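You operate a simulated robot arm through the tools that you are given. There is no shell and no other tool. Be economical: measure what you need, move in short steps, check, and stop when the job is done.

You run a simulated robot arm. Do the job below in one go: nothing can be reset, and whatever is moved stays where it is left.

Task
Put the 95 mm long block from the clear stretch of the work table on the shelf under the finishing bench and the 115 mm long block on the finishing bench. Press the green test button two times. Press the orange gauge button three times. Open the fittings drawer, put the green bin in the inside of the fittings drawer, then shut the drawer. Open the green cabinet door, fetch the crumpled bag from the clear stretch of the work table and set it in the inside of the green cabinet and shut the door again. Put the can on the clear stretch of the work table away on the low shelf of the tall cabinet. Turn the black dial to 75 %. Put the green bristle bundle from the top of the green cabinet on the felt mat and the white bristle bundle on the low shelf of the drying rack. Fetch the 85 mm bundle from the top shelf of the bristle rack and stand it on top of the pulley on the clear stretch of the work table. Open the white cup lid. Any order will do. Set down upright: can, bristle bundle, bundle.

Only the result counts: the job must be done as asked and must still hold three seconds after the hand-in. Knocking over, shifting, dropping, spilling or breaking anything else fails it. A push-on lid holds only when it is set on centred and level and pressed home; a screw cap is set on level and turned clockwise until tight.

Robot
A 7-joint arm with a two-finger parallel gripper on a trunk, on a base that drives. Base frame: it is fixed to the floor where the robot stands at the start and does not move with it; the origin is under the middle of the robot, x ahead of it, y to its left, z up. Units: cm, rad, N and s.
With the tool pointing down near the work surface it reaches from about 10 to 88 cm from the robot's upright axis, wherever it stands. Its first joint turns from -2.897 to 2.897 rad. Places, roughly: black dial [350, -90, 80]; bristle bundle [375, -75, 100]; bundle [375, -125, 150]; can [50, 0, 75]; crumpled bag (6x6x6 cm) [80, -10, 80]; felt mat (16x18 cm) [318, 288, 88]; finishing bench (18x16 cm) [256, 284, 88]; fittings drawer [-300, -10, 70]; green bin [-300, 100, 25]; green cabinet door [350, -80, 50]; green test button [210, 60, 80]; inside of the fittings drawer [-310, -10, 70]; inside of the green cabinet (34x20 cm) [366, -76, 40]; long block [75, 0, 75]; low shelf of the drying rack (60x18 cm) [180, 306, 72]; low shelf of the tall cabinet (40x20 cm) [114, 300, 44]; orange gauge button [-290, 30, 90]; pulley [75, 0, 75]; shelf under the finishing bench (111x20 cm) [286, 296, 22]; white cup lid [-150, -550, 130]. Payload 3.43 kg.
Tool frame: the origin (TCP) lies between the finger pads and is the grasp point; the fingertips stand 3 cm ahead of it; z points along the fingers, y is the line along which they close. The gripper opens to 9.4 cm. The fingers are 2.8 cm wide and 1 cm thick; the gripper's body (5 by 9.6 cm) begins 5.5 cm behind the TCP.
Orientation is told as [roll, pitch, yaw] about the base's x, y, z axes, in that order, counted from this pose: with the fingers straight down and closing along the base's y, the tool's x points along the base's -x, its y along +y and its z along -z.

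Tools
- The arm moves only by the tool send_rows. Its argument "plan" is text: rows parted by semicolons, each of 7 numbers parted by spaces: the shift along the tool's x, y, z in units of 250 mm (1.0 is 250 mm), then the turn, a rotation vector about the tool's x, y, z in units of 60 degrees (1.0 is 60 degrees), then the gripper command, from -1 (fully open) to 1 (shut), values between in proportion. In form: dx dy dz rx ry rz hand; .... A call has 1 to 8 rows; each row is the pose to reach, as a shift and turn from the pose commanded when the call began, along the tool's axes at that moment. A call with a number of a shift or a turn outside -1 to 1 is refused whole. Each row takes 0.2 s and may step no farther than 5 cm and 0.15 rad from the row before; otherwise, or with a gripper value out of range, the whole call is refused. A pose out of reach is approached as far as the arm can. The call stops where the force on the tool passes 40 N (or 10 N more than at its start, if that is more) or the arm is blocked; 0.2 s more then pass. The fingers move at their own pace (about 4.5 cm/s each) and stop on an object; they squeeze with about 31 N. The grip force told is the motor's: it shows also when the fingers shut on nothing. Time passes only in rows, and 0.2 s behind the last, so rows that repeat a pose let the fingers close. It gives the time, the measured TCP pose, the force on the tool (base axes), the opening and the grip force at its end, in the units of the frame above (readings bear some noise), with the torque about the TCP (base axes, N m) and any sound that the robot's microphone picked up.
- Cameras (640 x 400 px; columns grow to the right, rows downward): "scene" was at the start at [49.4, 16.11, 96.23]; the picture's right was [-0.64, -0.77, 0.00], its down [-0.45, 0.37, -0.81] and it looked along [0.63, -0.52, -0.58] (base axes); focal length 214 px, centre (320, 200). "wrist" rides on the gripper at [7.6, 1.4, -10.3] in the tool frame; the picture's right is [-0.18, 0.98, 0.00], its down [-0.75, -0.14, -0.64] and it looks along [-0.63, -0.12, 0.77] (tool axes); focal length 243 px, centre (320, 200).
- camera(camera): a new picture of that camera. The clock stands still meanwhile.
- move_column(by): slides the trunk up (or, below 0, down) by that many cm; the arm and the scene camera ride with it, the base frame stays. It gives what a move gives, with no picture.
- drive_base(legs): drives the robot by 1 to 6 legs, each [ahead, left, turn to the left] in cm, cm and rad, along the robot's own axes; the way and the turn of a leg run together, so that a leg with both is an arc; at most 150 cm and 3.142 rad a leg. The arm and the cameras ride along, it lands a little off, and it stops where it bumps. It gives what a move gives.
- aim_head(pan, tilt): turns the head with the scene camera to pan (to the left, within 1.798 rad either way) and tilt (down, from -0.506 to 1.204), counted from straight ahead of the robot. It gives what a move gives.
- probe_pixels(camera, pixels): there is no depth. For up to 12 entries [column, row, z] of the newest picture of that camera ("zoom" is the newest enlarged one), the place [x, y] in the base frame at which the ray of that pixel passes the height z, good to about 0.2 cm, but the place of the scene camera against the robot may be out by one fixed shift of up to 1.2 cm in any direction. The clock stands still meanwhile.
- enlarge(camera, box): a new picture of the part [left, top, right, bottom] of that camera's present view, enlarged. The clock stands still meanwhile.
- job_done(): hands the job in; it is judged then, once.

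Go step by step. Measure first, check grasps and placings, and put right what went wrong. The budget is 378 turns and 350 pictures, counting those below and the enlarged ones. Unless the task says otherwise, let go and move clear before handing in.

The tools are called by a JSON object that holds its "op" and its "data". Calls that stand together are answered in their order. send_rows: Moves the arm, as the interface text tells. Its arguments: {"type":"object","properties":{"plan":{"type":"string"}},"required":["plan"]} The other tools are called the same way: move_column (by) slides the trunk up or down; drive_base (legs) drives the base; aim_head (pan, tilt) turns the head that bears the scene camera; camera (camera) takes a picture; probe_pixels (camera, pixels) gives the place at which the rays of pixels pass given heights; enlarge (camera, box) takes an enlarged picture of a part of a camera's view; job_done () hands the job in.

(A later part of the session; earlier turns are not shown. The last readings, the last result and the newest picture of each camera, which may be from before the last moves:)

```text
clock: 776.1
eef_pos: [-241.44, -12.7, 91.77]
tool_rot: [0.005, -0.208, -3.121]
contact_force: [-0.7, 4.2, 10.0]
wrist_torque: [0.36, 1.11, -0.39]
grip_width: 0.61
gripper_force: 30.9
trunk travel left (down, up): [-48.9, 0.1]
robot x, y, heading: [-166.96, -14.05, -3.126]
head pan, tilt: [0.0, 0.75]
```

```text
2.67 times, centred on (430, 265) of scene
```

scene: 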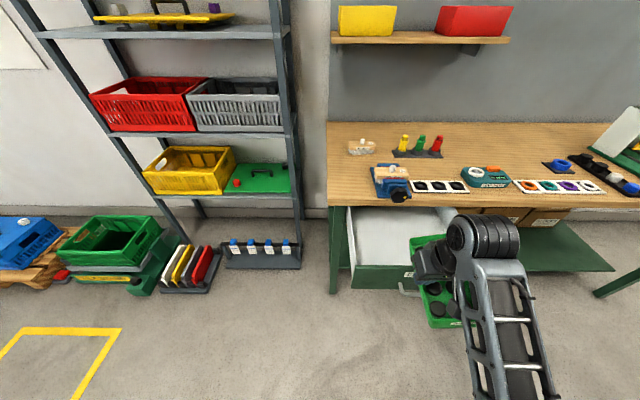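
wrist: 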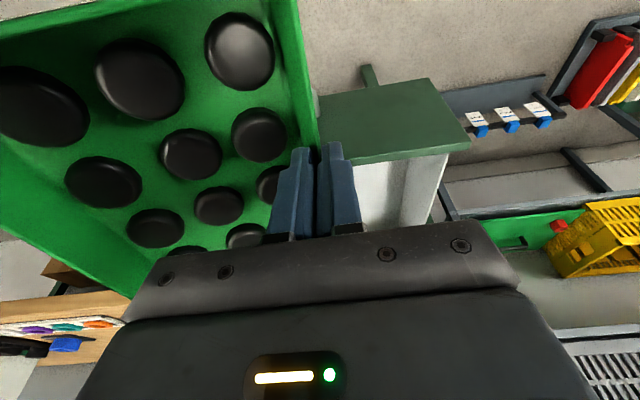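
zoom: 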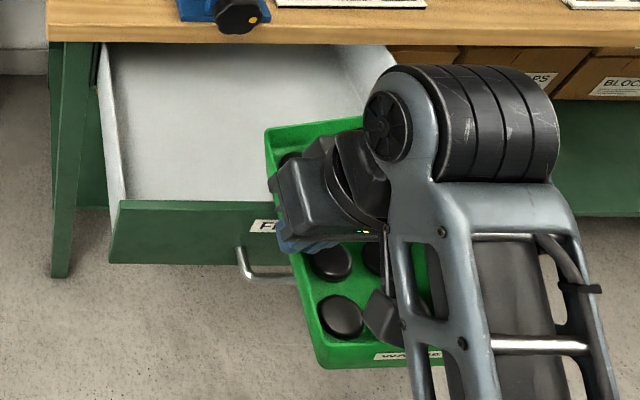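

The bin's free side ran onto the drawer's front edge and tipped a little; washers are still in place. I raise straight up 7 cm.

{"op": "send_rows", "data": {"plan": "-0.014 0 -0.067 0 0 0 1; -0.028 0 -0.133 0 0 0 1; -0.042 0 -0.2 0 0 0 1; -0.057 0 -0.27 0 0 0 1; -0.057 0 -0.27 0 0 0 1"}}

{"op": "camera", "data": {"camera": "wrist"}}

{"op": "camera", "data": {"camera": "scene"}}

```text
clock: 777.3
eef_pos: [-242.19, -13.04, 99.19]
tool_rot: [0.012, -0.23, -3.12]
contact_force: [-0.5, 0.9, -4.3]
wrist_torque: [-0.2, -0.13, 0.03]
grip_width: 0.5
gripper_force: 30.8
out of reach, approached as far as the arm can: row 3, 4
trunk travel left (down, up): [-48.9, 0.1]
robot x, y, heading: [-166.95, -14.11, -3.126]
head pan, tilt: [0.0, 0.75]
```

```text
42 pictures are left
```

wrist: 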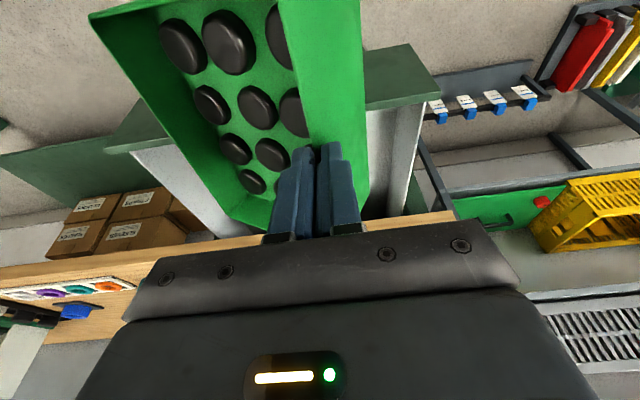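

```text
41 pictures are left
```

scene: 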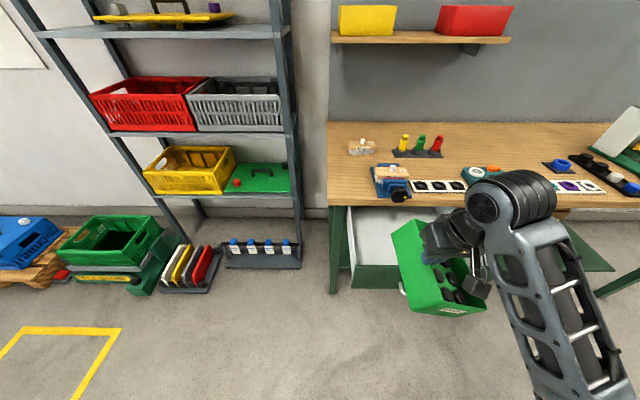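

The bin slipped to hang tilted, washers still seated. I roll the hand +0.6 rad about the forward axis to level it.

{"op": "send_rows", "data": {"plan": "0 0 0 0.115 0 0 1; 0 0 0 0.23 0 0 1; 0 0 0 0.345 0 0 1; 0 0 0 0.46 0 0 1; 0 0 0 0.575 0 0 1; 0 0 0 0.69 0 0 1; 0 0 0 0.69 0 0 1"}}

{"op": "camera", "data": {"camera": "scene"}}

```text
clock: 778.9
eef_pos: [-241.41, -12.7, 98.67]
tool_rot: [-0.719, -0.206, -3.12]
contact_force: [-0.9, 0.2, 0.0]
wrist_torque: [0.04, -0.02, 0.01]
grip_width: 0.0
gripper_force: 31.1
trunk travel left (down, up): [-48.9, 0.1]
robot x, y, heading: [-166.96, -14.13, -3.129]
head pan, tilt: [0.0, 0.75]
```

```text
40 pictures are left
```

scene: 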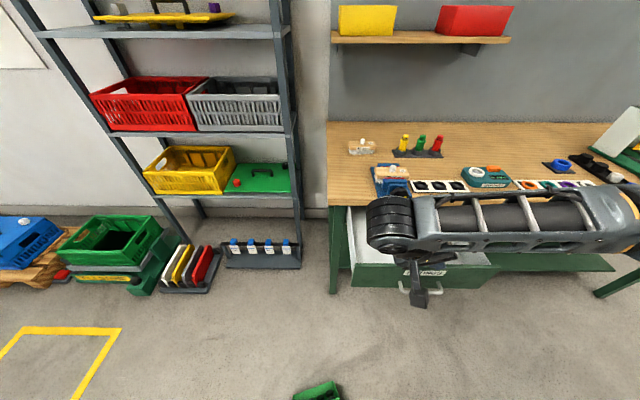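

The bin slipped out and fell to the floor near (318,393). I look at it.

{"op": "aim_head", "data": {"pan": 0.0, "tilt": 1.15}}

{"op": "camera", "data": {"camera": "scene"}}

```text
clock: 779.8
eef_pos: [-241.33, -12.81, 98.71]
tool_rot: [-0.717, -0.207, -3.12]
contact_force: [-0.6, 0.1, 0.1]
wrist_torque: [-0.01, 0.0, 0.03]
grip_width: 0.0
gripper_force: 31.1
trunk travel left (down, up): [-48.9, 0.1]
robot x, y, heading: [-167.1, -14.02, -3.13]
head pan, tilt: [0.0, 1.15]
```

```text
39 pictures are left
```

scene: 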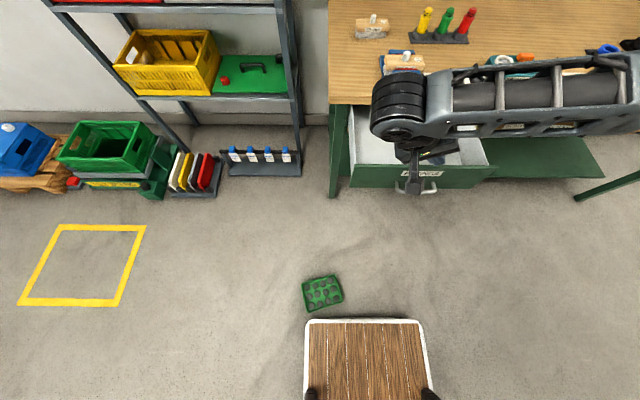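

{"op": "enlarge", "data": {"camera": "scene", "box": [285, 260, 365, 320]}}

{"op": "probe_pixels", "data": {"camera": "scene", "pixels": [[303, 283, 5], [338, 275, 5], [344, 302, 5], [310, 311, 5], [322, 293, 3], [308, 320, 6], [424, 322, 6]]}}

```text
6.67 times, centred on (325, 290) of scene
```

zoom: 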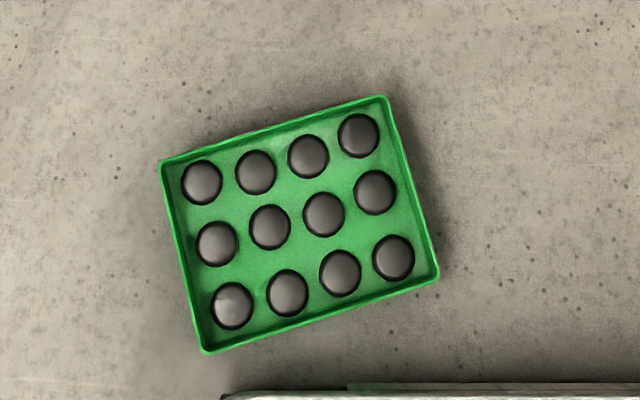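

```text
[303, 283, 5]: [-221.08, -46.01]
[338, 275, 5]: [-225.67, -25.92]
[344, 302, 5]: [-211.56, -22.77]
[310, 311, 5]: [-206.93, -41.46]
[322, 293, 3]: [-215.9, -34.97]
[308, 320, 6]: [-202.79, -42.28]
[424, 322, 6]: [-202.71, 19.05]
```

Luckily it landed upright with all 12 washers seated, at ≈(−216,−34), long axis roughly along y. I unroll the hand, back away, and position myself at its −y side facing along it.

{"op": "send_rows", "data": {"plan": "0 0 0 -0.115 0 0 0; 0 0 0 -0.23 0 0 0; 0 0 0 -0.345 0 0 0; 0 0 0 -0.46 0 0 0; 0 0 0 -0.575 0 0 0; 0 0 0 -0.69 0 0 0; 0 0 0 -0.69 0 0 0"}}

{"op": "drive_base", "data": {"legs": [[-20, 0, 0], [0, 85, 0], [0, 0, -1.363], [10, 62, 0]]}}

{"op": "aim_head", "data": {"pan": -0.1, "tilt": 0.9}}

{"op": "camera", "data": {"camera": "scene"}}

```text
clock: 781.4
eef_pos: [-241.47, -12.72, 98.77]
tool_rot: [0.007, -0.207, -3.121]
contact_force: [-0.3, 0.3, 0.7]
wrist_torque: [-0.03, 0.03, -0.01]
grip_width: 4.7
gripper_force: 0.2
trunk travel left (down, up): [-48.9, 0.1]
robot x, y, heading: [-167.23, -14.57, -3.132]
head pan, tilt: [0.0, 1.15]
```

```text
clock: 793.5
eef_pos: [-222.36, -30.05, 98.69]
tool_rot: [0.005, -0.206, 1.81]
contact_force: [0.0, 0.7, -0.3]
wrist_torque: [-0.02, -0.01, 0.0]
grip_width: 4.72
gripper_force: 0.0
trunk travel left (down, up): [-48.9, 0.1]
robot x, y, heading: [-207.84, -103.18, 1.798]
head pan, tilt: [0.0, 1.15]
```

```text
clock: 794.3
eef_pos: [-222.28, -30.07, 98.59]
tool_rot: [0.004, -0.204, 1.809]
contact_force: [-0.3, 0.6, -0.2]
wrist_torque: [-0.02, -0.01, 0.01]
grip_width: 4.72
gripper_force: 0.1
trunk travel left (down, up): [-48.9, 0.1]
robot x, y, heading: [-208.09, -103.22, 1.802]
head pan, tilt: [-0.099, 0.901]
```

```text
37 pictures are left
```

scene: 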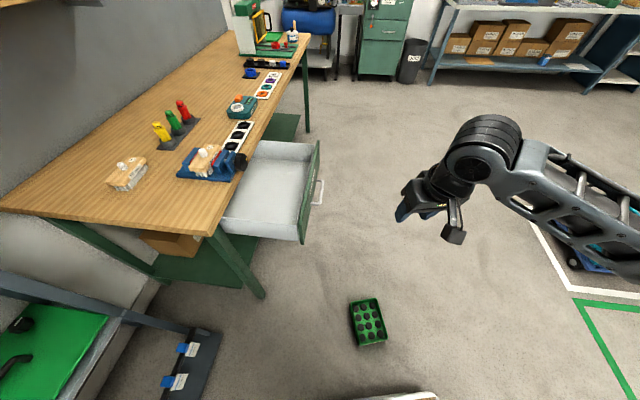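

I lower the trunk fully, then bring the arm down and back toward the bin, and look with the wrist camera.

{"op": "probe_pixels", "data": {"camera": "scene", "pixels": [[350, 303, 6], [379, 298, 6], [387, 341, 6], [357, 346, 6]]}}

{"op": "move_column", "data": {"by": -40}}

{"op": "move_column", "data": {"by": -8.5}}

{"op": "send_rows", "data": {"plan": "0.09 0 0.12 0 0 0 0; 0.18 0 0.24 0 0 0 0; 0.27 0 0.36 0 0 0 0; 0.36 0 0.48 0 0 0 0; 0.45 0 0.6 0 0 0 0; 0.54 0 0.72 0 0 0 0; 0.6 0 0.84 0 0 0 0; 0.6 0 0.84 0 0 0 0"}}

{"op": "camera", "data": {"camera": "wrist"}}

```text
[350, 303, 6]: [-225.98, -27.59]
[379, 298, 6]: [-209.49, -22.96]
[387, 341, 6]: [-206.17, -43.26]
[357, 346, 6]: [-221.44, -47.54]
```

```text
clock: 798.1
eef_pos: [-222.29, -30.19, 58.65]
tool_rot: [0.006, -0.205, 1.809]
contact_force: [0.1, 0.2, 0.4]
wrist_torque: [0.03, 0.02, 0.01]
grip_width: 4.69
gripper_force: 0.0
trunk travel left (down, up): [-8.9, 40.1]
robot x, y, heading: [-207.82, -102.83, 1.8]
head pan, tilt: [-0.099, 0.901]
```

```text
clock: 799.4
eef_pos: [-222.28, -30.16, 50.18]
tool_rot: [0.006, -0.205, 1.809]
contact_force: [-0.6, -0.6, 0.3]
wrist_torque: [0.0, 0.03, 0.02]
grip_width: 4.7
gripper_force: 0.1
trunk travel left (down, up): [-0.4, 48.6]
robot x, y, heading: [-207.64, -103.0, 1.799]
head pan, tilt: [-0.099, 0.901]
```

```text
clock: 801.2
eef_pos: [-219.85, -40.45, 26.59]
tool_rot: [0.006, -0.209, 1.807]
contact_force: [-0.9, -0.9, 0.7]
wrist_torque: [0.02, 0.0, -0.03]
grip_width: 4.7
gripper_force: 0.0
trunk travel left (down, up): [-0.4, 48.6]
robot x, y, heading: [-207.54, -103.34, 1.794]
head pan, tilt: [-0.099, 0.901]
```

```text
36 pictures are left
```

wrist: 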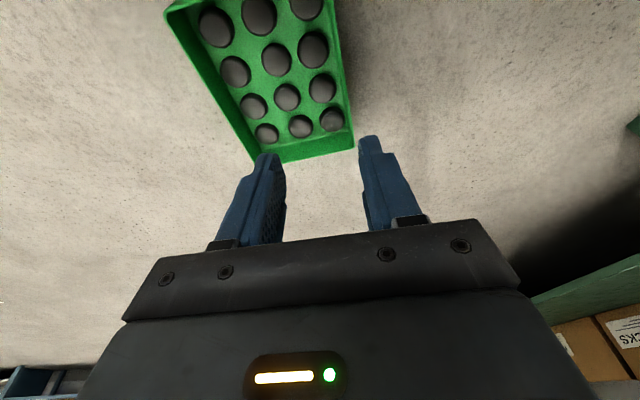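

The bin is in view. I probe its left wall rim (345,60), (353,148) at z≈7.

{"op": "probe_pixels", "data": {"camera": "wrist", "pixels": [[337, 5, 7], [345, 75, 7], [353, 145, 7], [337, 5, 6], [353, 145, 6], [248, 152, 7], [165, 10, 7]]}}

```text
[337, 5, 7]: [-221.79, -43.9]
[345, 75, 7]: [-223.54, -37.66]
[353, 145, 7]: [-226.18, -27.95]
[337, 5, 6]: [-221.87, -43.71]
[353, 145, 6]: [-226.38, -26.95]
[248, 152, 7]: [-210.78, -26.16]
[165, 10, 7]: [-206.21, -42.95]
```

Wall direction matches the tool yaw exactly. I move over its midpoint, narrow the fingers, and descend to z≈11 to verify.

{"op": "send_rows", "data": {"plan": "-0.07 0.065 0.015 0 0 0 0.45; -0.141 0.13 0.03 0 0 0 0.45; -0.108 0.13 0.187 0 0 0 0.45; -0.075 0.13 0.343 0 0 0 0.45; -0.042 0.13 0.5 0 0 0 0.45; -0.012 0.13 0.641 0 0 0 0.45; -0.012 0.13 0.641 0 0 0 0.45"}}

{"op": "camera", "data": {"camera": "wrist"}}

```text
clock: 802.8
eef_pos: [-224.14, -37.63, 11.14]
tool_rot: [0.005, -0.205, 1.808]
contact_force: [-0.9, 1.3, 0.3]
wrist_torque: [0.0, 0.0, 0.0]
grip_width: 2.6
gripper_force: 0.1
trunk travel left (down, up): [-0.4, 48.6]
robot x, y, heading: [-207.82, -103.3, 1.803]
head pan, tilt: [-0.099, 0.901]
```

```text
35 pictures are left
```

wrist: 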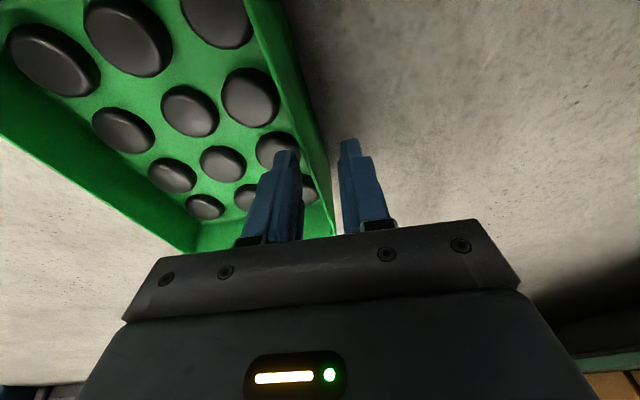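

Centred on the wall. Descend 5.3 cm and clamp.

{"op": "send_rows", "data": {"plan": "0.015 0 0.07 0 0 0 0.45; 0.03 0 0.14 0 0 0 0.45; 0.043 0 0.208 0 0 0 0.45; 0.043 0 0.208 0 0 0 0.45; 0.043 0 0.208 0 0 0 1; 0.043 0 0.208 0 0 0 1; 0.043 0 0.208 0 0 0 1; 0.043 0 0.208 0 0 0 1"}}

{"op": "send_rows", "data": {"plan": "-0.004 0 -0.02 0 0 0 1; -0.008 0 -0.04 0 0 0 1; -0.016 0 -0.08 0 0 0 1; -0.025 0 -0.12 0 0 0 1; -0.033 0 -0.16 0 0 0 1; -0.033 0 -0.16 0 0 0 1"}}

{"op": "camera", "data": {"camera": "wrist"}}

```text
clock: 803.3
eef_pos: [-224.21, -37.41, 8.75]
tool_rot: [0.006, -0.202, 1.809]
contact_force: [3.0, -11.3, 32.0]
wrist_torque: [-0.48, -0.63, -0.19]
grip_width: 2.59
gripper_force: 0.4
trunk travel left (down, up): [-0.4, 48.6]
robot x, y, heading: [-207.72, -103.46, 1.801]
head pan, tilt: [-0.099, 0.901]
stopped in row 2: the force on the tool passed its limit at 104 N (the readings are from after the stop); the commanded pose is now the measured one
```

```text
clock: 804.7
eef_pos: [-224.19, -37.66, 12.76]
tool_rot: [0.003, -0.202, 1.808]
contact_force: [-0.1, -0.3, -5.6]
wrist_torque: [-0.1, 0.38, -0.01]
grip_width: 0.28
gripper_force: 31.1
trunk travel left (down, up): [-0.4, 48.6]
robot x, y, heading: [-207.91, -103.54, 1.801]
head pan, tilt: [-0.099, 0.901]
```

```text
34 pictures are left
```

wrist: 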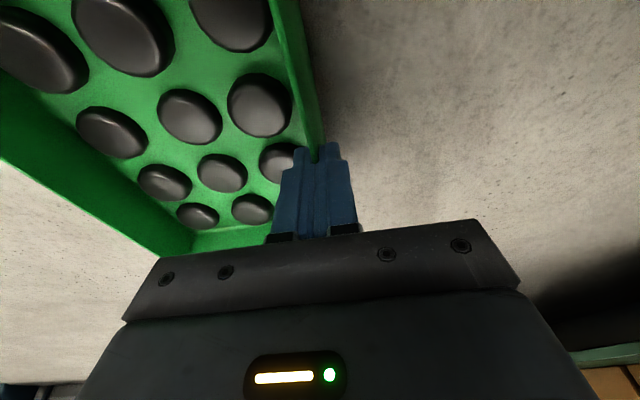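

It's clamped and lifted (5.6 N), though the descent was stopped early, so the bite may be shallow. I set it down again and regrip deeper.

{"op": "send_rows", "data": {"plan": "0.015 0 0.07 0 0 0 1; 0.022 0 0.11 0 0 0 1; 0.028 0 0.135 0 0 0 1; 0.033 0 0.16 0 0 0 1; 0.038 0 0.18 0 0 0 1"}}

{"op": "send_rows", "data": {"plan": "0 0 0 0 0 0 0.45; 0 0 0 0 0 0 0.45; 0 0 0 0 0 0 0.45; 0.004 0 0.02 0 0 0 0.45; 0.008 0 0.04 0 0 0 0.45; 0.012 0 0.06 0 0 0 0.45; 0.016 0 0.08 0 0 0 0.45"}}

{"op": "camera", "data": {"camera": "wrist"}}

```text
clock: 805.6
eef_pos: [-224.33, -37.6, 9.18]
tool_rot: [0.005, -0.201, 1.807]
contact_force: [3.9, -9.7, 31.1]
wrist_torque: [-0.69, -0.66, -0.27]
grip_width: 0.27
gripper_force: 30.9
trunk travel left (down, up): [-0.4, 48.6]
robot x, y, heading: [-208.36, -103.14, 1.8]
head pan, tilt: [-0.099, 0.901]
stopped in row 4: the force on the tool passed its limit at 56 N (the readings are from after the stop); the commanded pose is now the measured one
```

```text
clock: 806.7
eef_pos: [-224.43, -37.35, 8.81]
tool_rot: [0.006, -0.202, 1.807]
contact_force: [4.5, -12.8, 33.7]
wrist_torque: [-0.54, -0.76, -0.17]
grip_width: 2.65
gripper_force: 0.3
trunk travel left (down, up): [-0.4, 48.6]
robot x, y, heading: [-208.24, -102.98, 1.804]
head pan, tilt: [-0.099, 0.901]
stopped in row 5: the force on the tool passed its limit at 62 N (the readings are from after the stop); the commanded pose is now the measured one
```

```text
33 pictures are left
```

wrist: 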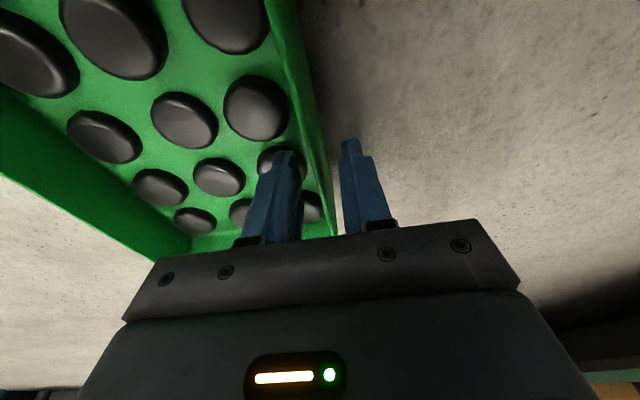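

The inner finger rests on the washers (tops ≈5.6 cm up), so the bite is limited as the first time—which held fine until the collision (bin bottom is 8.8 below TCP). I clamp again and lift smoothly.

{"op": "send_rows", "data": {"plan": "-0.002 0 -0.01 0 0 0 0.45; -0.002 0 -0.01 0 0 0 1; -0.002 0 -0.01 0 0 0 1; -0.002 0 -0.01 0 0 0 1; -0.002 0 -0.01 0 0 0 1"}}

{"op": "send_rows", "data": {"plan": "-0.006 0 -0.03 0 0 0 1; -0.015 0 -0.07 0 0 0 1; -0.03 0 -0.14 0 0 0 1; -0.05 0 -0.24 0 0 0 1; -0.07 0 -0.34 0 0 0 1; -0.09 0 -0.44 0 0 0 1; -0.1 0 -0.49 0 0 0 1; -0.1 0 -0.49 0 0 0 1"}}

{"op": "camera", "data": {"camera": "wrist"}}

```text
clock: 807.9
eef_pos: [-224.32, -37.52, 8.91]
tool_rot: [0.004, -0.202, 1.806]
contact_force: [0.7, 0.4, -0.5]
wrist_torque: [0.27, 0.07, -0.01]
grip_width: 0.73
gripper_force: 31.3
trunk travel left (down, up): [-0.4, 48.6]
robot x, y, heading: [-207.84, -103.0, 1.8]
head pan, tilt: [-0.099, 0.901]
```

```text
clock: 809.7
eef_pos: [-224.3, -37.61, 21.25]
tool_rot: [0.007, -0.202, 1.807]
contact_force: [-0.1, -0.5, -5.5]
wrist_torque: [-0.03, 0.34, -0.01]
grip_width: 0.72
gripper_force: 31.3
trunk travel left (down, up): [-0.4, 48.6]
robot x, y, heading: [-207.78, -103.24, 1.8]
head pan, tilt: [-0.099, 0.901]
```

```text
32 pictures are left
```

wrist: 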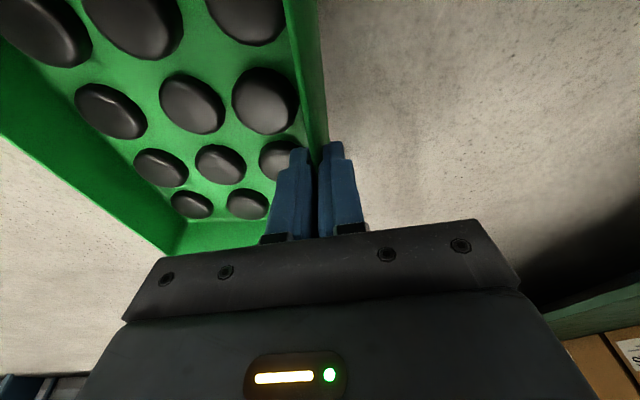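

Held level (torque 0.34). I raise the trunk, then the arm with a slight extension, to travel height.

{"op": "move_column", "data": {"by": 40}}

{"op": "move_column", "data": {"by": 8.4}}

{"op": "send_rows", "data": {"plan": "-0.05 0 -0.12 0 0 0 1; -0.1 0 -0.24 0 0 0 1; -0.15 0 -0.37 0 0 0 1; -0.2 0 -0.5 0 0 0 1; -0.25 0 -0.63 0 0 0 1; -0.3 0 -0.76 0 0 0 1; -0.35 0 -0.88 0 0 0 1; -0.38 0 -0.98 0 0 0 1"}}

{"op": "camera", "data": {"camera": "wrist"}}

```text
clock: 813.5
eef_pos: [-224.33, -37.61, 61.29]
tool_rot: [0.005, -0.201, 1.807]
contact_force: [0.7, 0.5, -5.0]
wrist_torque: [-0.03, 0.38, 0.01]
grip_width: 0.74
gripper_force: 30.5
trunk travel left (down, up): [-40.4, 8.6]
robot x, y, heading: [-207.62, -103.13, 1.798]
head pan, tilt: [-0.099, 0.901]
```

```text
clock: 814.7
eef_pos: [-224.29, -37.62, 69.73]
tool_rot: [0.005, -0.199, 1.807]
contact_force: [-0.1, 0.3, -5.2]
wrist_torque: [-0.01, 0.36, -0.01]
grip_width: 0.74
gripper_force: 30.8
trunk travel left (down, up): [-48.8, 0.2]
robot x, y, heading: [-207.44, -103.12, 1.802]
head pan, tilt: [-0.099, 0.901]
```

```text
clock: 816.5
eef_pos: [-225.45, -33.24, 95.76]
tool_rot: [0.005, -0.2, 1.807]
contact_force: [0.2, 0.1, -5.7]
wrist_torque: [-0.05, 0.34, 0.03]
grip_width: 0.73
gripper_force: 30.9
trunk travel left (down, up): [-48.8, 0.2]
robot x, y, heading: [-207.75, -103.03, 1.801]
head pan, tilt: [-0.099, 0.901]
```

```text
31 pictures are left
```

wrist: 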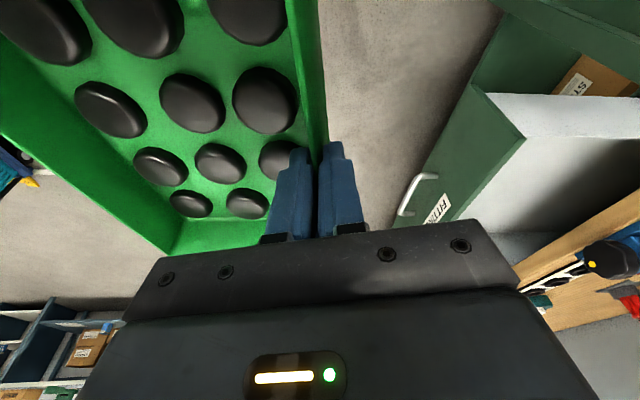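

At z≈96 and steady. I sidestep right, turn to face the drawer, and move into line.

{"op": "drive_base", "data": {"legs": [[0, -58, 0], [0, 0, 1.34], [0, -78, 0]]}}

{"op": "aim_head", "data": {"pan": 0.0, "tilt": 0.6}}

{"op": "camera", "data": {"camera": "scene"}}

{"op": "camera", "data": {"camera": "wrist"}}

```text
clock: 826.9
eef_pos: [-224.17, -13.64, 95.66]
tool_rot: [0.005, -0.201, -3.125]
contact_force: [0.6, -0.9, -5.7]
wrist_torque: [-0.38, 0.06, -0.03]
grip_width: 0.72
gripper_force: 30.5
trunk travel left (down, up): [-48.8, 0.2]
robot x, y, heading: [-151.96, -11.84, -3.132]
head pan, tilt: [-0.099, 0.901]
```

```text
clock: 827.7
eef_pos: [-224.06, -13.75, 95.73]
tool_rot: [0.008, -0.199, -3.126]
contact_force: [-0.2, 0.3, -5.4]
wrist_torque: [-0.39, 0.05, -0.03]
grip_width: 0.74
gripper_force: 31.0
trunk travel left (down, up): [-48.8, 0.2]
robot x, y, heading: [-152.3, -11.89, -3.129]
head pan, tilt: [0.0, 0.6]
```

```text
30 pictures are left
```

scene: 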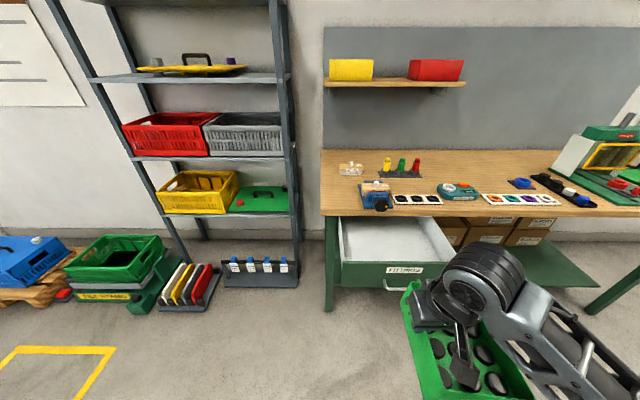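

```text
29 pictures are left
```

wrist: 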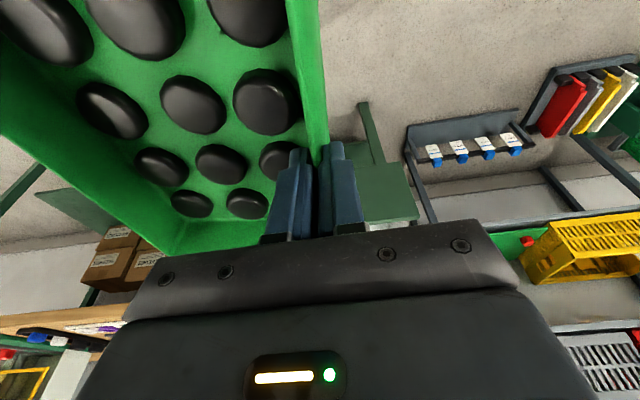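

Aligned (bin y −13.7…0.6, drawer −26…15). I drive ahead 26 cm and check the force.

{"op": "drive_base", "data": {"legs": [[26, 0, 0]]}}

{"op": "camera", "data": {"camera": "scene"}}

```text
clock: 829.6
eef_pos: [-250.11, -14.23, 95.68]
tool_rot: [0.005, -0.201, -3.124]
contact_force: [0.5, -0.1, -4.6]
wrist_torque: [-0.36, 0.07, -0.01]
grip_width: 0.71
gripper_force: 30.9
trunk travel left (down, up): [-48.8, 0.2]
robot x, y, heading: [-177.94, -12.3, -3.132]
head pan, tilt: [0.0, 0.6]
```

```text
28 pictures are left
```

scene: 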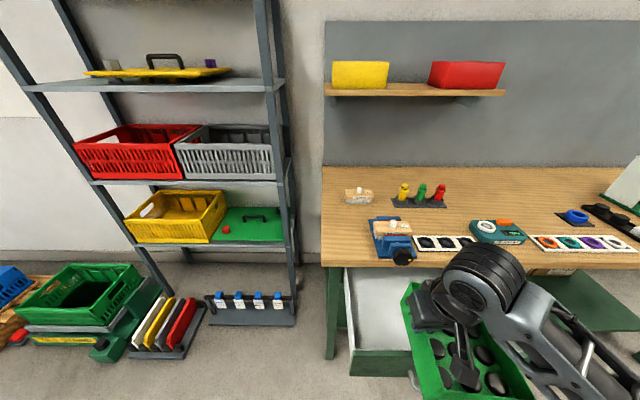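

Clear so far. Ahead another 15 cm to x≈−265.

{"op": "drive_base", "data": {"legs": [[15, 0, 0]]}}

{"op": "camera", "data": {"camera": "scene"}}

{"op": "camera", "data": {"camera": "wrist"}}

```text
clock: 831.0
eef_pos: [-265.08, -14.21, 95.61]
tool_rot: [0.006, -0.204, -3.125]
contact_force: [-0.8, -0.8, -5.0]
wrist_torque: [-0.39, 0.37, 0.02]
grip_width: 0.29
gripper_force: 31.0
trunk travel left (down, up): [-48.8, 0.2]
robot x, y, heading: [-193.12, -12.25, -3.129]
head pan, tilt: [0.0, 0.6]
```

```text
27 pictures are left
```

scene: 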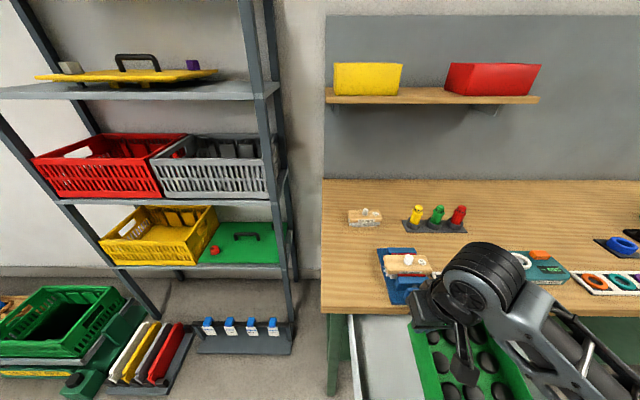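

```text
26 pictures are left
```

wrist: 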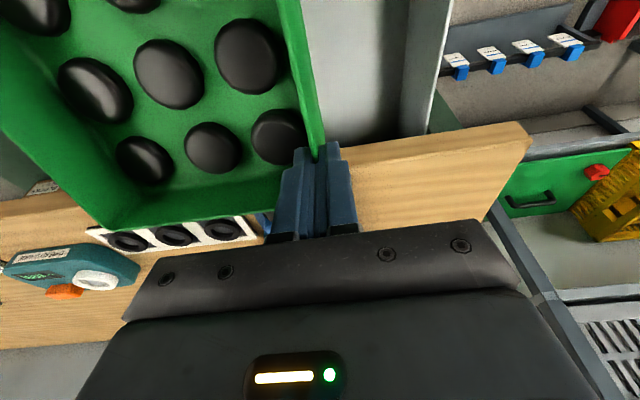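

The bin seems to have bumped the bench edge and slid ~5 cm back in the grip. I probe the bench edge and drawer in the wrist view.

{"op": "probe_pixels", "data": {"camera": "wrist", "pixels": [[400, 150, 83], [400, 150, 80], [320, 160, 94], [245, 222, 94], [408, 80, 78], [440, 60, 78], [105, 228, 94], [285, 5, 94]]}}

{"op": "probe_pixels", "data": {"camera": "scene", "pixels": [[324, 312, 83], [324, 312, 80], [430, 330, 94], [440, 390, 87], [365, 395, 78]]}}

```text
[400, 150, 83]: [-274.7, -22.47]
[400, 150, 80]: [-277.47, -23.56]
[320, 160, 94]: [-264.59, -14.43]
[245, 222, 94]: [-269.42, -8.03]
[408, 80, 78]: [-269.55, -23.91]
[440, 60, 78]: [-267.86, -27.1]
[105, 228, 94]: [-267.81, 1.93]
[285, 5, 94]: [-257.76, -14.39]
```

```text
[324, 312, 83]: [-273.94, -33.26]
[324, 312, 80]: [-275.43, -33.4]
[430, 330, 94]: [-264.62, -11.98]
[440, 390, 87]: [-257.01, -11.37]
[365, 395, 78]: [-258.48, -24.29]
```

Bench edge is x≈−274.7, so the drawer gap is −250.5…−274.7 and the bin now spans −268.5…−249. I move 3 cm further ahead and check from the scene before lowering.

{"op": "drive_base", "data": {"legs": [[3.2, 0, 0]]}}

{"op": "aim_head", "data": {"pan": 0.0, "tilt": 1.0}}

{"op": "camera", "data": {"camera": "scene"}}

```text
clock: 832.0
eef_pos: [-267.84, -14.51, 95.29]
tool_rot: [0.006, -0.183, -3.122]
contact_force: [4.6, 0.9, -7.3]
wrist_torque: [-0.45, 0.02, -0.26]
grip_width: 0.28
gripper_force: 31.5
trunk travel left (down, up): [-48.8, 0.2]
robot x, y, heading: [-196.45, -12.36, -3.131]
head pan, tilt: [0.0, 0.6]
stopped in leg 1: the force on the tool passed its limit at 49 N (the readings are from after the stop); the commanded pose is now the measured one
```

```text
clock: 832.9
eef_pos: [-267.79, -14.58, 95.32]
tool_rot: [0.007, -0.183, -3.121]
contact_force: [9.8, 1.1, -9.7]
wrist_torque: [-0.53, -0.55, -0.54]
grip_width: 0.32
gripper_force: 31.1
trunk travel left (down, up): [-48.8, 0.2]
robot x, y, heading: [-196.21, -12.11, -3.133]
head pan, tilt: [0.0, 1.0]
```

```text
25 pictures are left
```

scene: 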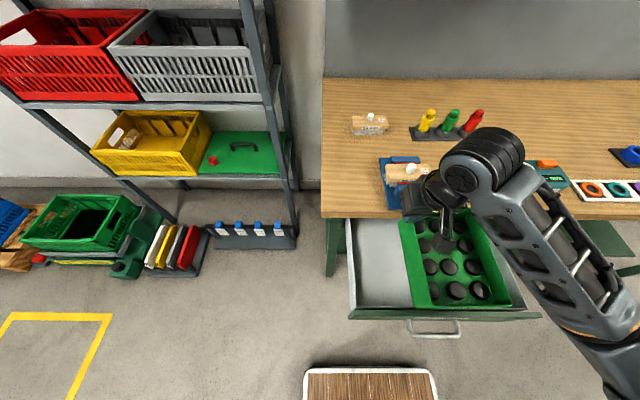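

{"op": "probe_pixels", "data": {"camera": "scene", "pixels": [[425, 306, 92], [425, 306, 87], [500, 303, 92], [365, 308, 80], [520, 308, 80], [365, 317, 80], [400, 222, 94], [345, 218, 83], [347, 300, 80], [412, 300, 92]]}}

{"op": "enlarge", "data": {"camera": "scene", "box": [330, 140, 550, 340]}}

```text
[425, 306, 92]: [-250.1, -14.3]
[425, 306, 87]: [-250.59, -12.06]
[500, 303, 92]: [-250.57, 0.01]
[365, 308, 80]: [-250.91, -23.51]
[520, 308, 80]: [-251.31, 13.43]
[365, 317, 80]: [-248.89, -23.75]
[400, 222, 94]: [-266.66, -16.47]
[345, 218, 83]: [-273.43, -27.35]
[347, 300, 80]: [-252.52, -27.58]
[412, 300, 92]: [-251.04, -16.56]
```

```text
2.00 times, centred on (440, 240) of scene
```

zoom: 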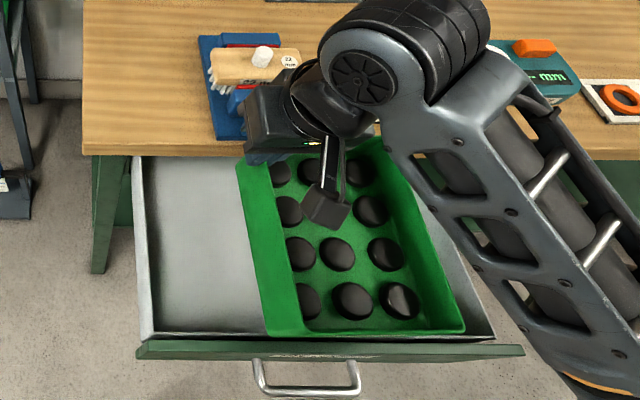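

The hand is against the blue vise on the bench; the bin overlaps the drawer front by ~0.5 cm. I back 2 cm, shift right 9 cm (clear of the vise), then go ahead 5.

{"op": "drive_base", "data": {"legs": [[-2, 0, 0], [0, -9, 0]]}}

{"op": "drive_base", "data": {"legs": [[4.5, 0, 0]]}}

{"op": "enlarge", "data": {"camera": "scene", "box": [330, 140, 550, 340]}}

```text
clock: 834.3
eef_pos: [-266.08, -5.37, 95.33]
tool_rot: [0.009, -0.183, -3.118]
contact_force: [-1.5, 0.0, -5.9]
wrist_torque: [-0.4, 0.41, 0.0]
grip_width: 0.26
gripper_force: 31.2
trunk travel left (down, up): [-48.8, 0.2]
robot x, y, heading: [-194.07, -3.22, -3.13]
head pan, tilt: [0.0, 1.0]
```

```text
clock: 835.2
eef_pos: [-270.44, -5.46, 95.47]
tool_rot: [0.007, -0.184, -3.122]
contact_force: [0.7, -0.6, -5.6]
wrist_torque: [-0.39, 0.43, -0.02]
grip_width: 0.27
gripper_force: 30.8
trunk travel left (down, up): [-48.8, 0.2]
robot x, y, heading: [-198.87, -3.05, -3.129]
head pan, tilt: [0.0, 1.0]
```

```text
2.00 times, centred on (440, 240) of scene
```

zoom: 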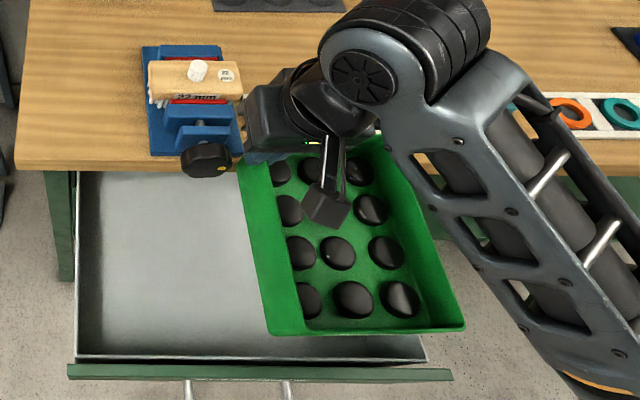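

{"op": "camera", "data": {"camera": "scene"}}

{"op": "probe_pixels", "data": {"camera": "scene", "pixels": [[512, 305, 92], [512, 305, 87], [490, 317, 79], [492, 322, 79], [415, 306, 92], [318, 318, 79], [440, 318, 79], [413, 220, 94], [440, 325, 80]]}}

```text
22 pictures are left
```

scene: 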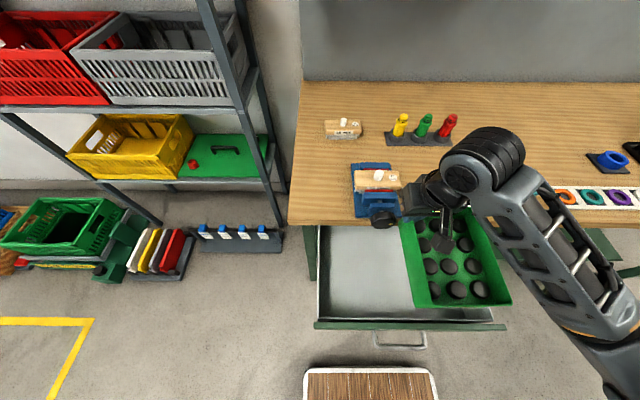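

```text
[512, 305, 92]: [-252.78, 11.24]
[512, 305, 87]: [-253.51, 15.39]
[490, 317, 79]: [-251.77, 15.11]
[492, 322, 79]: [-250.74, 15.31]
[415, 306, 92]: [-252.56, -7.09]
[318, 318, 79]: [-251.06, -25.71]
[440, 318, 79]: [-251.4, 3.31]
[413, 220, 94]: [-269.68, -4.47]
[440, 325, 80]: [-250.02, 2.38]
```

The bin now fits: near end −252.7 vs drawer front −251.2, right edge ≈11 vs wall 14.8. I lower by the trunk 12 cm.

{"op": "move_column", "data": {"by": -9}}

{"op": "enlarge", "data": {"camera": "scene", "box": [300, 130, 540, 340]}}

```text
clock: 836.4
eef_pos: [-270.4, -5.5, 86.97]
tool_rot: [0.015, -0.197, -3.123]
contact_force: [10.8, 1.5, 9.7]
wrist_torque: [-1.17, 0.99, 0.47]
grip_width: 0.27
gripper_force: 30.6
trunk travel left (down, up): [-39.9, 9.1]
robot x, y, heading: [-198.66, -3.41, -3.134]
head pan, tilt: [0.0, 1.0]
stopped: the force on the tool passed its limit at 49 N (the readings are from after the stop); the commanded pose is now the measured one
```

```text
1.90 times, centred on (420, 235) of scene
```

zoom: 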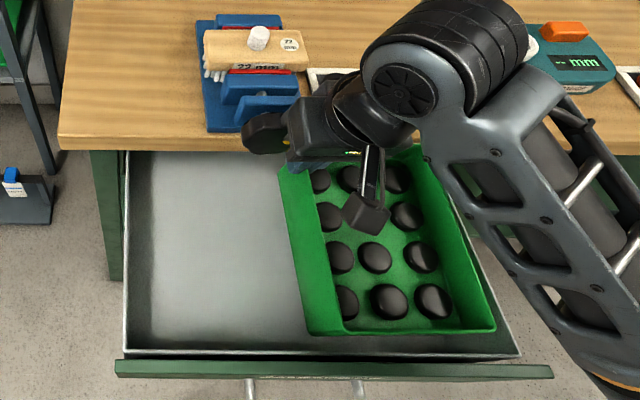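

Contact toward +x: the far end is rubbing the bench edge. I ease back 1 cm (and 1 right), then continue lowering.

{"op": "drive_base", "data": {"legs": [[-1.1, -1, 0]]}}

{"op": "move_column", "data": {"by": -5}}

{"op": "camera", "data": {"camera": "wrist"}}

```text
clock: 837.2
eef_pos: [-269.31, -4.38, 86.79]
tool_rot: [0.013, -0.194, -3.124]
contact_force: [0.3, 0.8, -5.5]
wrist_torque: [-0.4, 0.37, 0.03]
grip_width: 0.27
gripper_force: 31.5
trunk travel left (down, up): [-39.9, 9.1]
robot x, y, heading: [-197.98, -2.13, -3.133]
head pan, tilt: [0.0, 1.0]
```

```text
clock: 837.6
eef_pos: [-269.5, -4.05, 86.23]
tool_rot: [0.012, -0.206, -3.131]
contact_force: [12.4, 10.8, 7.9]
wrist_torque: [-1.65, 1.19, 0.5]
grip_width: 0.3
gripper_force: 30.7
trunk travel left (down, up): [-38.8, 10.2]
robot x, y, heading: [-197.28, -2.25, -3.125]
head pan, tilt: [0.0, 1.0]
stopped: the force on the tool passed its limit at 59 N (the readings are from after the stop); the commanded pose is now the measured one
```

```text
20 pictures are left
```

wrist: 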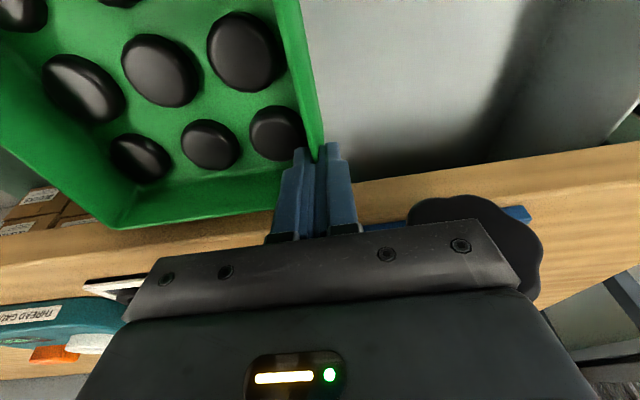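

{"op": "probe_pixels", "data": {"camera": "wrist", "pixels": [[113, 228, 84.5], [270, 208, 84.5], [420, 180, 83], [560, 160, 83], [60, 237, 83], [113, 228, 82], [250, 195, 78]]}}

```text
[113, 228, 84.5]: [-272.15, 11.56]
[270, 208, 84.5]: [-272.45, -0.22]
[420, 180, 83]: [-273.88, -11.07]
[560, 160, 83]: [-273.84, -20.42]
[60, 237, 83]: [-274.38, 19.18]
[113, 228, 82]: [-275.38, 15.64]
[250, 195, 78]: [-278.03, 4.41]
```

{"op": "probe_pixels", "data": {"camera": "wrist", "pixels": [[405, 215, 86], [405, 215, 89], [540, 250, 88], [460, 197, 84], [440, 197, 86]]}}

{"op": "enlarge", "data": {"camera": "scene", "box": [370, 150, 490, 250]}}

```text
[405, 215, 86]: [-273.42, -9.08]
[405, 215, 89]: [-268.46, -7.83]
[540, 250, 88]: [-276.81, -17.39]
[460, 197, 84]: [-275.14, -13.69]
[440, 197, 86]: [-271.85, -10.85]
```

```text
4.00 times, centred on (430, 200) of scene
```

zoom: 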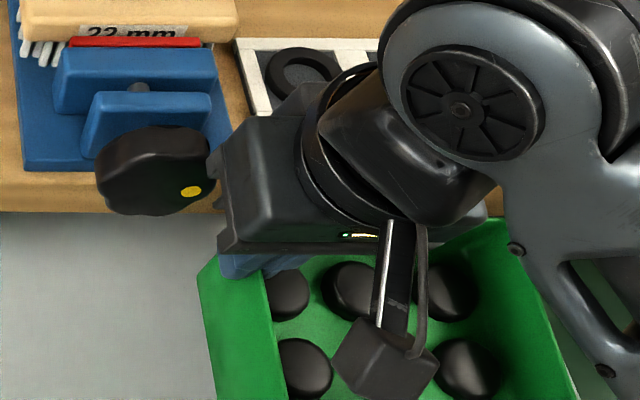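

The hand's left side is touching the vise knob. I shift right 1.4 cm and lower again in small trunk steps.

{"op": "drive_base", "data": {"legs": [[-0.3, -1.5, 0]]}}

{"op": "move_column", "data": {"by": -3}}

{"op": "enlarge", "data": {"camera": "scene", "box": [370, 150, 540, 330]}}

```text
clock: 838.4
eef_pos: [-269.27, -2.75, 86.13]
tool_rot: [0.014, -0.203, -3.131]
contact_force: [0.1, 0.4, -6.4]
wrist_torque: [-0.41, 0.43, -0.02]
grip_width: 0.26
gripper_force: 30.7
trunk travel left (down, up): [-38.8, 10.2]
robot x, y, heading: [-197.05, -1.32, -3.129]
head pan, tilt: [0.0, 1.0]
```

```text
clock: 839.1
eef_pos: [-269.24, -2.74, 83.17]
tool_rot: [0.015, -0.206, -3.128]
contact_force: [0.5, -0.3, -5.3]
wrist_torque: [-0.38, 0.39, 0.02]
grip_width: 0.3
gripper_force: 31.0
trunk travel left (down, up): [-35.8, 13.2]
robot x, y, heading: [-197.3, -0.87, -3.133]
head pan, tilt: [0.0, 1.0]
```

```text
2.22 times, centred on (455, 240) of scene
```

zoom: 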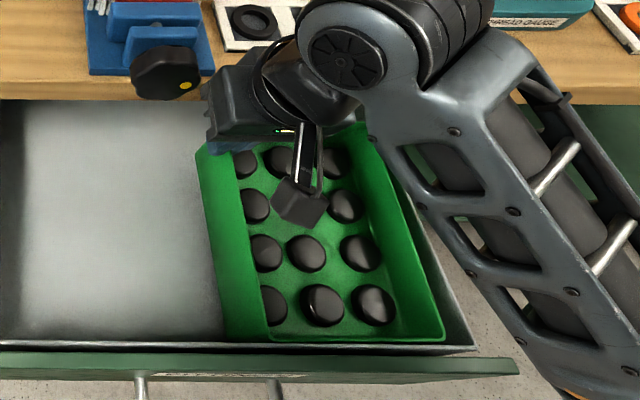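

Free now, and the bin is descending inside the drawer. Continue lowering until contact.

{"op": "move_column", "data": {"by": -3.5}}

{"op": "move_column", "data": {"by": -4}}

{"op": "enlarge", "data": {"camera": "scene", "box": [370, 150, 540, 330]}}

```text
clock: 839.9
eef_pos: [-269.25, -2.65, 79.57]
tool_rot: [0.012, -0.206, -3.131]
contact_force: [0.7, 2.1, -0.8]
wrist_torque: [0.38, -0.17, 0.12]
grip_width: 0.3
gripper_force: 31.2
trunk travel left (down, up): [-32.3, 16.7]
robot x, y, heading: [-197.12, -0.94, -3.129]
head pan, tilt: [0.0, 1.0]
```

```text
clock: 840.3
eef_pos: [-269.43, -2.68, 79.53]
tool_rot: [0.017, -0.222, -3.129]
contact_force: [1.5, -1.5, 19.7]
wrist_torque: [0.76, 0.15, -0.21]
grip_width: 0.29
gripper_force: 31.0
trunk travel left (down, up): [-31.5, 17.5]
robot x, y, heading: [-197.41, -0.6, -3.129]
head pan, tilt: [0.0, 1.0]
stopped: the force on the tool passed its limit at 96 N (the readings are from after the stop); the commanded pose is now the measured one
```

```text
2.22 times, centred on (455, 240) of scene
```

zoom: 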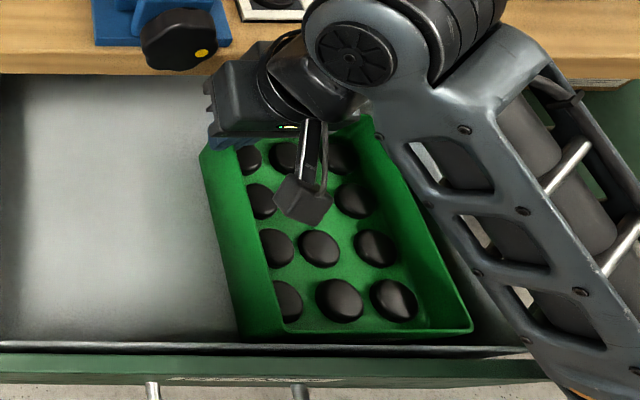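

Contact: the bin sits on the drawer floor. I ease up, open, and rise straight.

{"op": "move_column", "data": {"by": 0.8}}

{"op": "send_rows", "data": {"plan": "0 0 0 0 0 0 0.45; 0 0 0 0 0 0 0.45; 0 0 0 0 0 0 0.45; 0 0 0 0 0 0 0.45"}}

{"op": "move_column", "data": {"by": 16}}

{"op": "enlarge", "data": {"camera": "scene", "box": [300, 150, 540, 360]}}

```text
clock: 840.9
eef_pos: [-269.56, -2.66, 80.08]
tool_rot: [0.017, -0.218, -3.129]
contact_force: [-0.3, -0.2, -5.6]
wrist_torque: [-0.38, 0.42, -0.03]
grip_width: 0.29
gripper_force: 31.1
trunk travel left (down, up): [-32.3, 16.7]
robot x, y, heading: [-196.98, -0.87, -3.132]
head pan, tilt: [0.0, 1.0]
```

```text
clock: 841.9
eef_pos: [-269.47, -2.68, 80.13]
tool_rot: [0.018, -0.218, -3.131]
contact_force: [-0.3, 0.3, 0.3]
wrist_torque: [0.0, 0.0, 0.01]
grip_width: 2.58
gripper_force: 0.0
trunk travel left (down, up): [-32.3, 16.7]
robot x, y, heading: [-197.23, -0.68, -3.129]
head pan, tilt: [0.0, 1.0]
```

```text
clock: 843.7
eef_pos: [-269.42, -2.8, 96.21]
tool_rot: [0.017, -0.218, -3.129]
contact_force: [0.7, -0.7, 0.3]
wrist_torque: [0.0, -0.04, -0.02]
grip_width: 2.6
gripper_force: 0.0
trunk travel left (down, up): [-48.3, 0.7]
robot x, y, heading: [-197.46, -0.94, -3.127]
head pan, tilt: [0.0, 1.0]
```

```text
1.90 times, centred on (420, 255) of scene
```

zoom: 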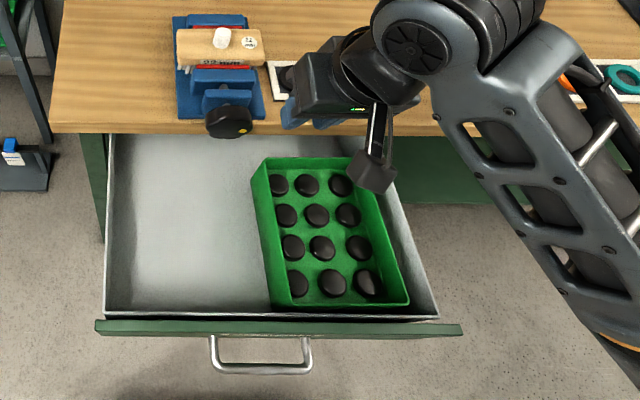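

The bin lies flat in the drawer with all washers. Now to shut it: back off, lower the trunk, re-pose the hand (raised, extended, tilted) to push the handle bar.

{"op": "drive_base", "data": {"legs": [[-48, 3.5, 0]]}}

{"op": "move_column", "data": {"by": -40}}

{"op": "move_column", "data": {"by": -8}}

{"op": "send_rows", "data": {"plan": "-0.09 0 -0.125 0 -0.068 0 1; -0.18 0 -0.25 0 -0.136 0 1; -0.27 0 -0.375 0 -0.204 0 1; -0.36 0 -0.5 0 -0.272 0 1; -0.45 0 -0.62 0 -0.34 0 1; -0.54 0 -0.74 0 -0.408 0 1; -0.63 0 -0.87 0 -0.476 0 1; -0.71 0 -0.99 0 -0.545 0 1"}}

{"op": "aim_head", "data": {"pan": 0.0, "tilt": 0.6}}

{"op": "camera", "data": {"camera": "scene"}}

```text
clock: 846.5
eef_pos: [-222.96, -5.21, 96.06]
tool_rot: [0.016, -0.217, -3.14]
contact_force: [-0.7, 0.8, 0.1]
wrist_torque: [0.02, -0.01, -0.01]
grip_width: 2.57
gripper_force: 0.1
trunk travel left (down, up): [-48.3, 0.7]
robot x, y, heading: [-150.23, -3.94, 3.145]
head pan, tilt: [0.0, 1.0]
```

```text
clock: 850.4
eef_pos: [-222.91, -5.2, 56.26]
tool_rot: [0.018, -0.218, -3.14]
contact_force: [0.0, -0.7, 0.8]
wrist_torque: [-0.02, -0.01, -0.03]
grip_width: 2.58
gripper_force: 0.0
trunk travel left (down, up): [-8.3, 40.7]
robot x, y, heading: [-150.59, -4.02, 3.146]
head pan, tilt: [0.0, 1.0]
```

```text
clock: 851.5
eef_pos: [-222.82, -5.25, 48.21]
tool_rot: [0.017, -0.219, -3.14]
contact_force: [-1.0, 0.4, 0.3]
wrist_torque: [0.01, -0.03, 0.01]
grip_width: 2.58
gripper_force: 0.1
trunk travel left (down, up): [-0.3, 48.7]
robot x, y, heading: [-150.75, -4.06, 3.139]
head pan, tilt: [0.0, 1.0]
```

```text
clock: 853.3
eef_pos: [-234.79, -4.85, 76.11]
tool_rot: [0.025, -0.792, 3.131]
contact_force: [-0.3, 0.5, -0.9]
wrist_torque: [-0.01, 0.0, -0.01]
grip_width: 0.02
gripper_force: 31.1
trunk travel left (down, up): [-0.3, 48.7]
robot x, y, heading: [-150.65, -3.79, 3.139]
head pan, tilt: [0.0, 1.0]
```

```text
clock: 854.2
eef_pos: [-234.97, -4.77, 76.24]
tool_rot: [0.025, -0.787, 3.128]
contact_force: [-0.2, 0.6, -0.3]
wrist_torque: [-0.02, 0.03, -0.01]
grip_width: 0.0
gripper_force: 30.5
trunk travel left (down, up): [-0.3, 48.7]
robot x, y, heading: [-150.38, -3.97, 3.142]
head pan, tilt: [0.0, 0.6]
```

```text
15 pictures are left
```

scene: 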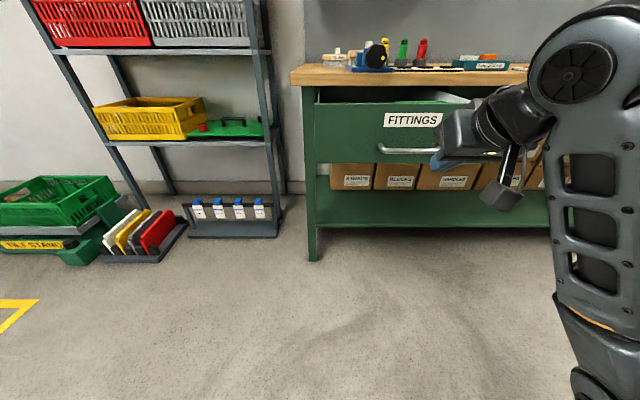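

Fingertip is level with the bar. I drive ahead 36 cm pushing the drawer shut (stops on force).

{"op": "drive_base", "data": {"legs": [[36, 0, 0]]}}

{"op": "camera", "data": {"camera": "scene"}}

```text
clock: 856.5
eef_pos: [-269.9, -4.56, 76.05]
tool_rot: [0.021, -0.783, 3.13]
contact_force: [2.7, 0.8, 4.1]
wrist_torque: [0.06, 0.02, 0.01]
grip_width: 0.0
gripper_force: 30.9
trunk travel left (down, up): [-0.3, 48.7]
robot x, y, heading: [-186.29, -3.83, 3.137]
head pan, tilt: [0.0, 0.6]
stopped in leg 1: the force on the tool passed its limit at 73 N (the readings are from after the stop); the commanded pose is now the measured one
```

```text
14 pictures are left
```

scene: 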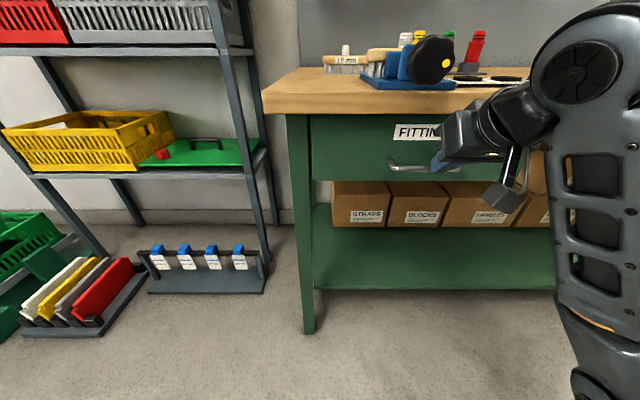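

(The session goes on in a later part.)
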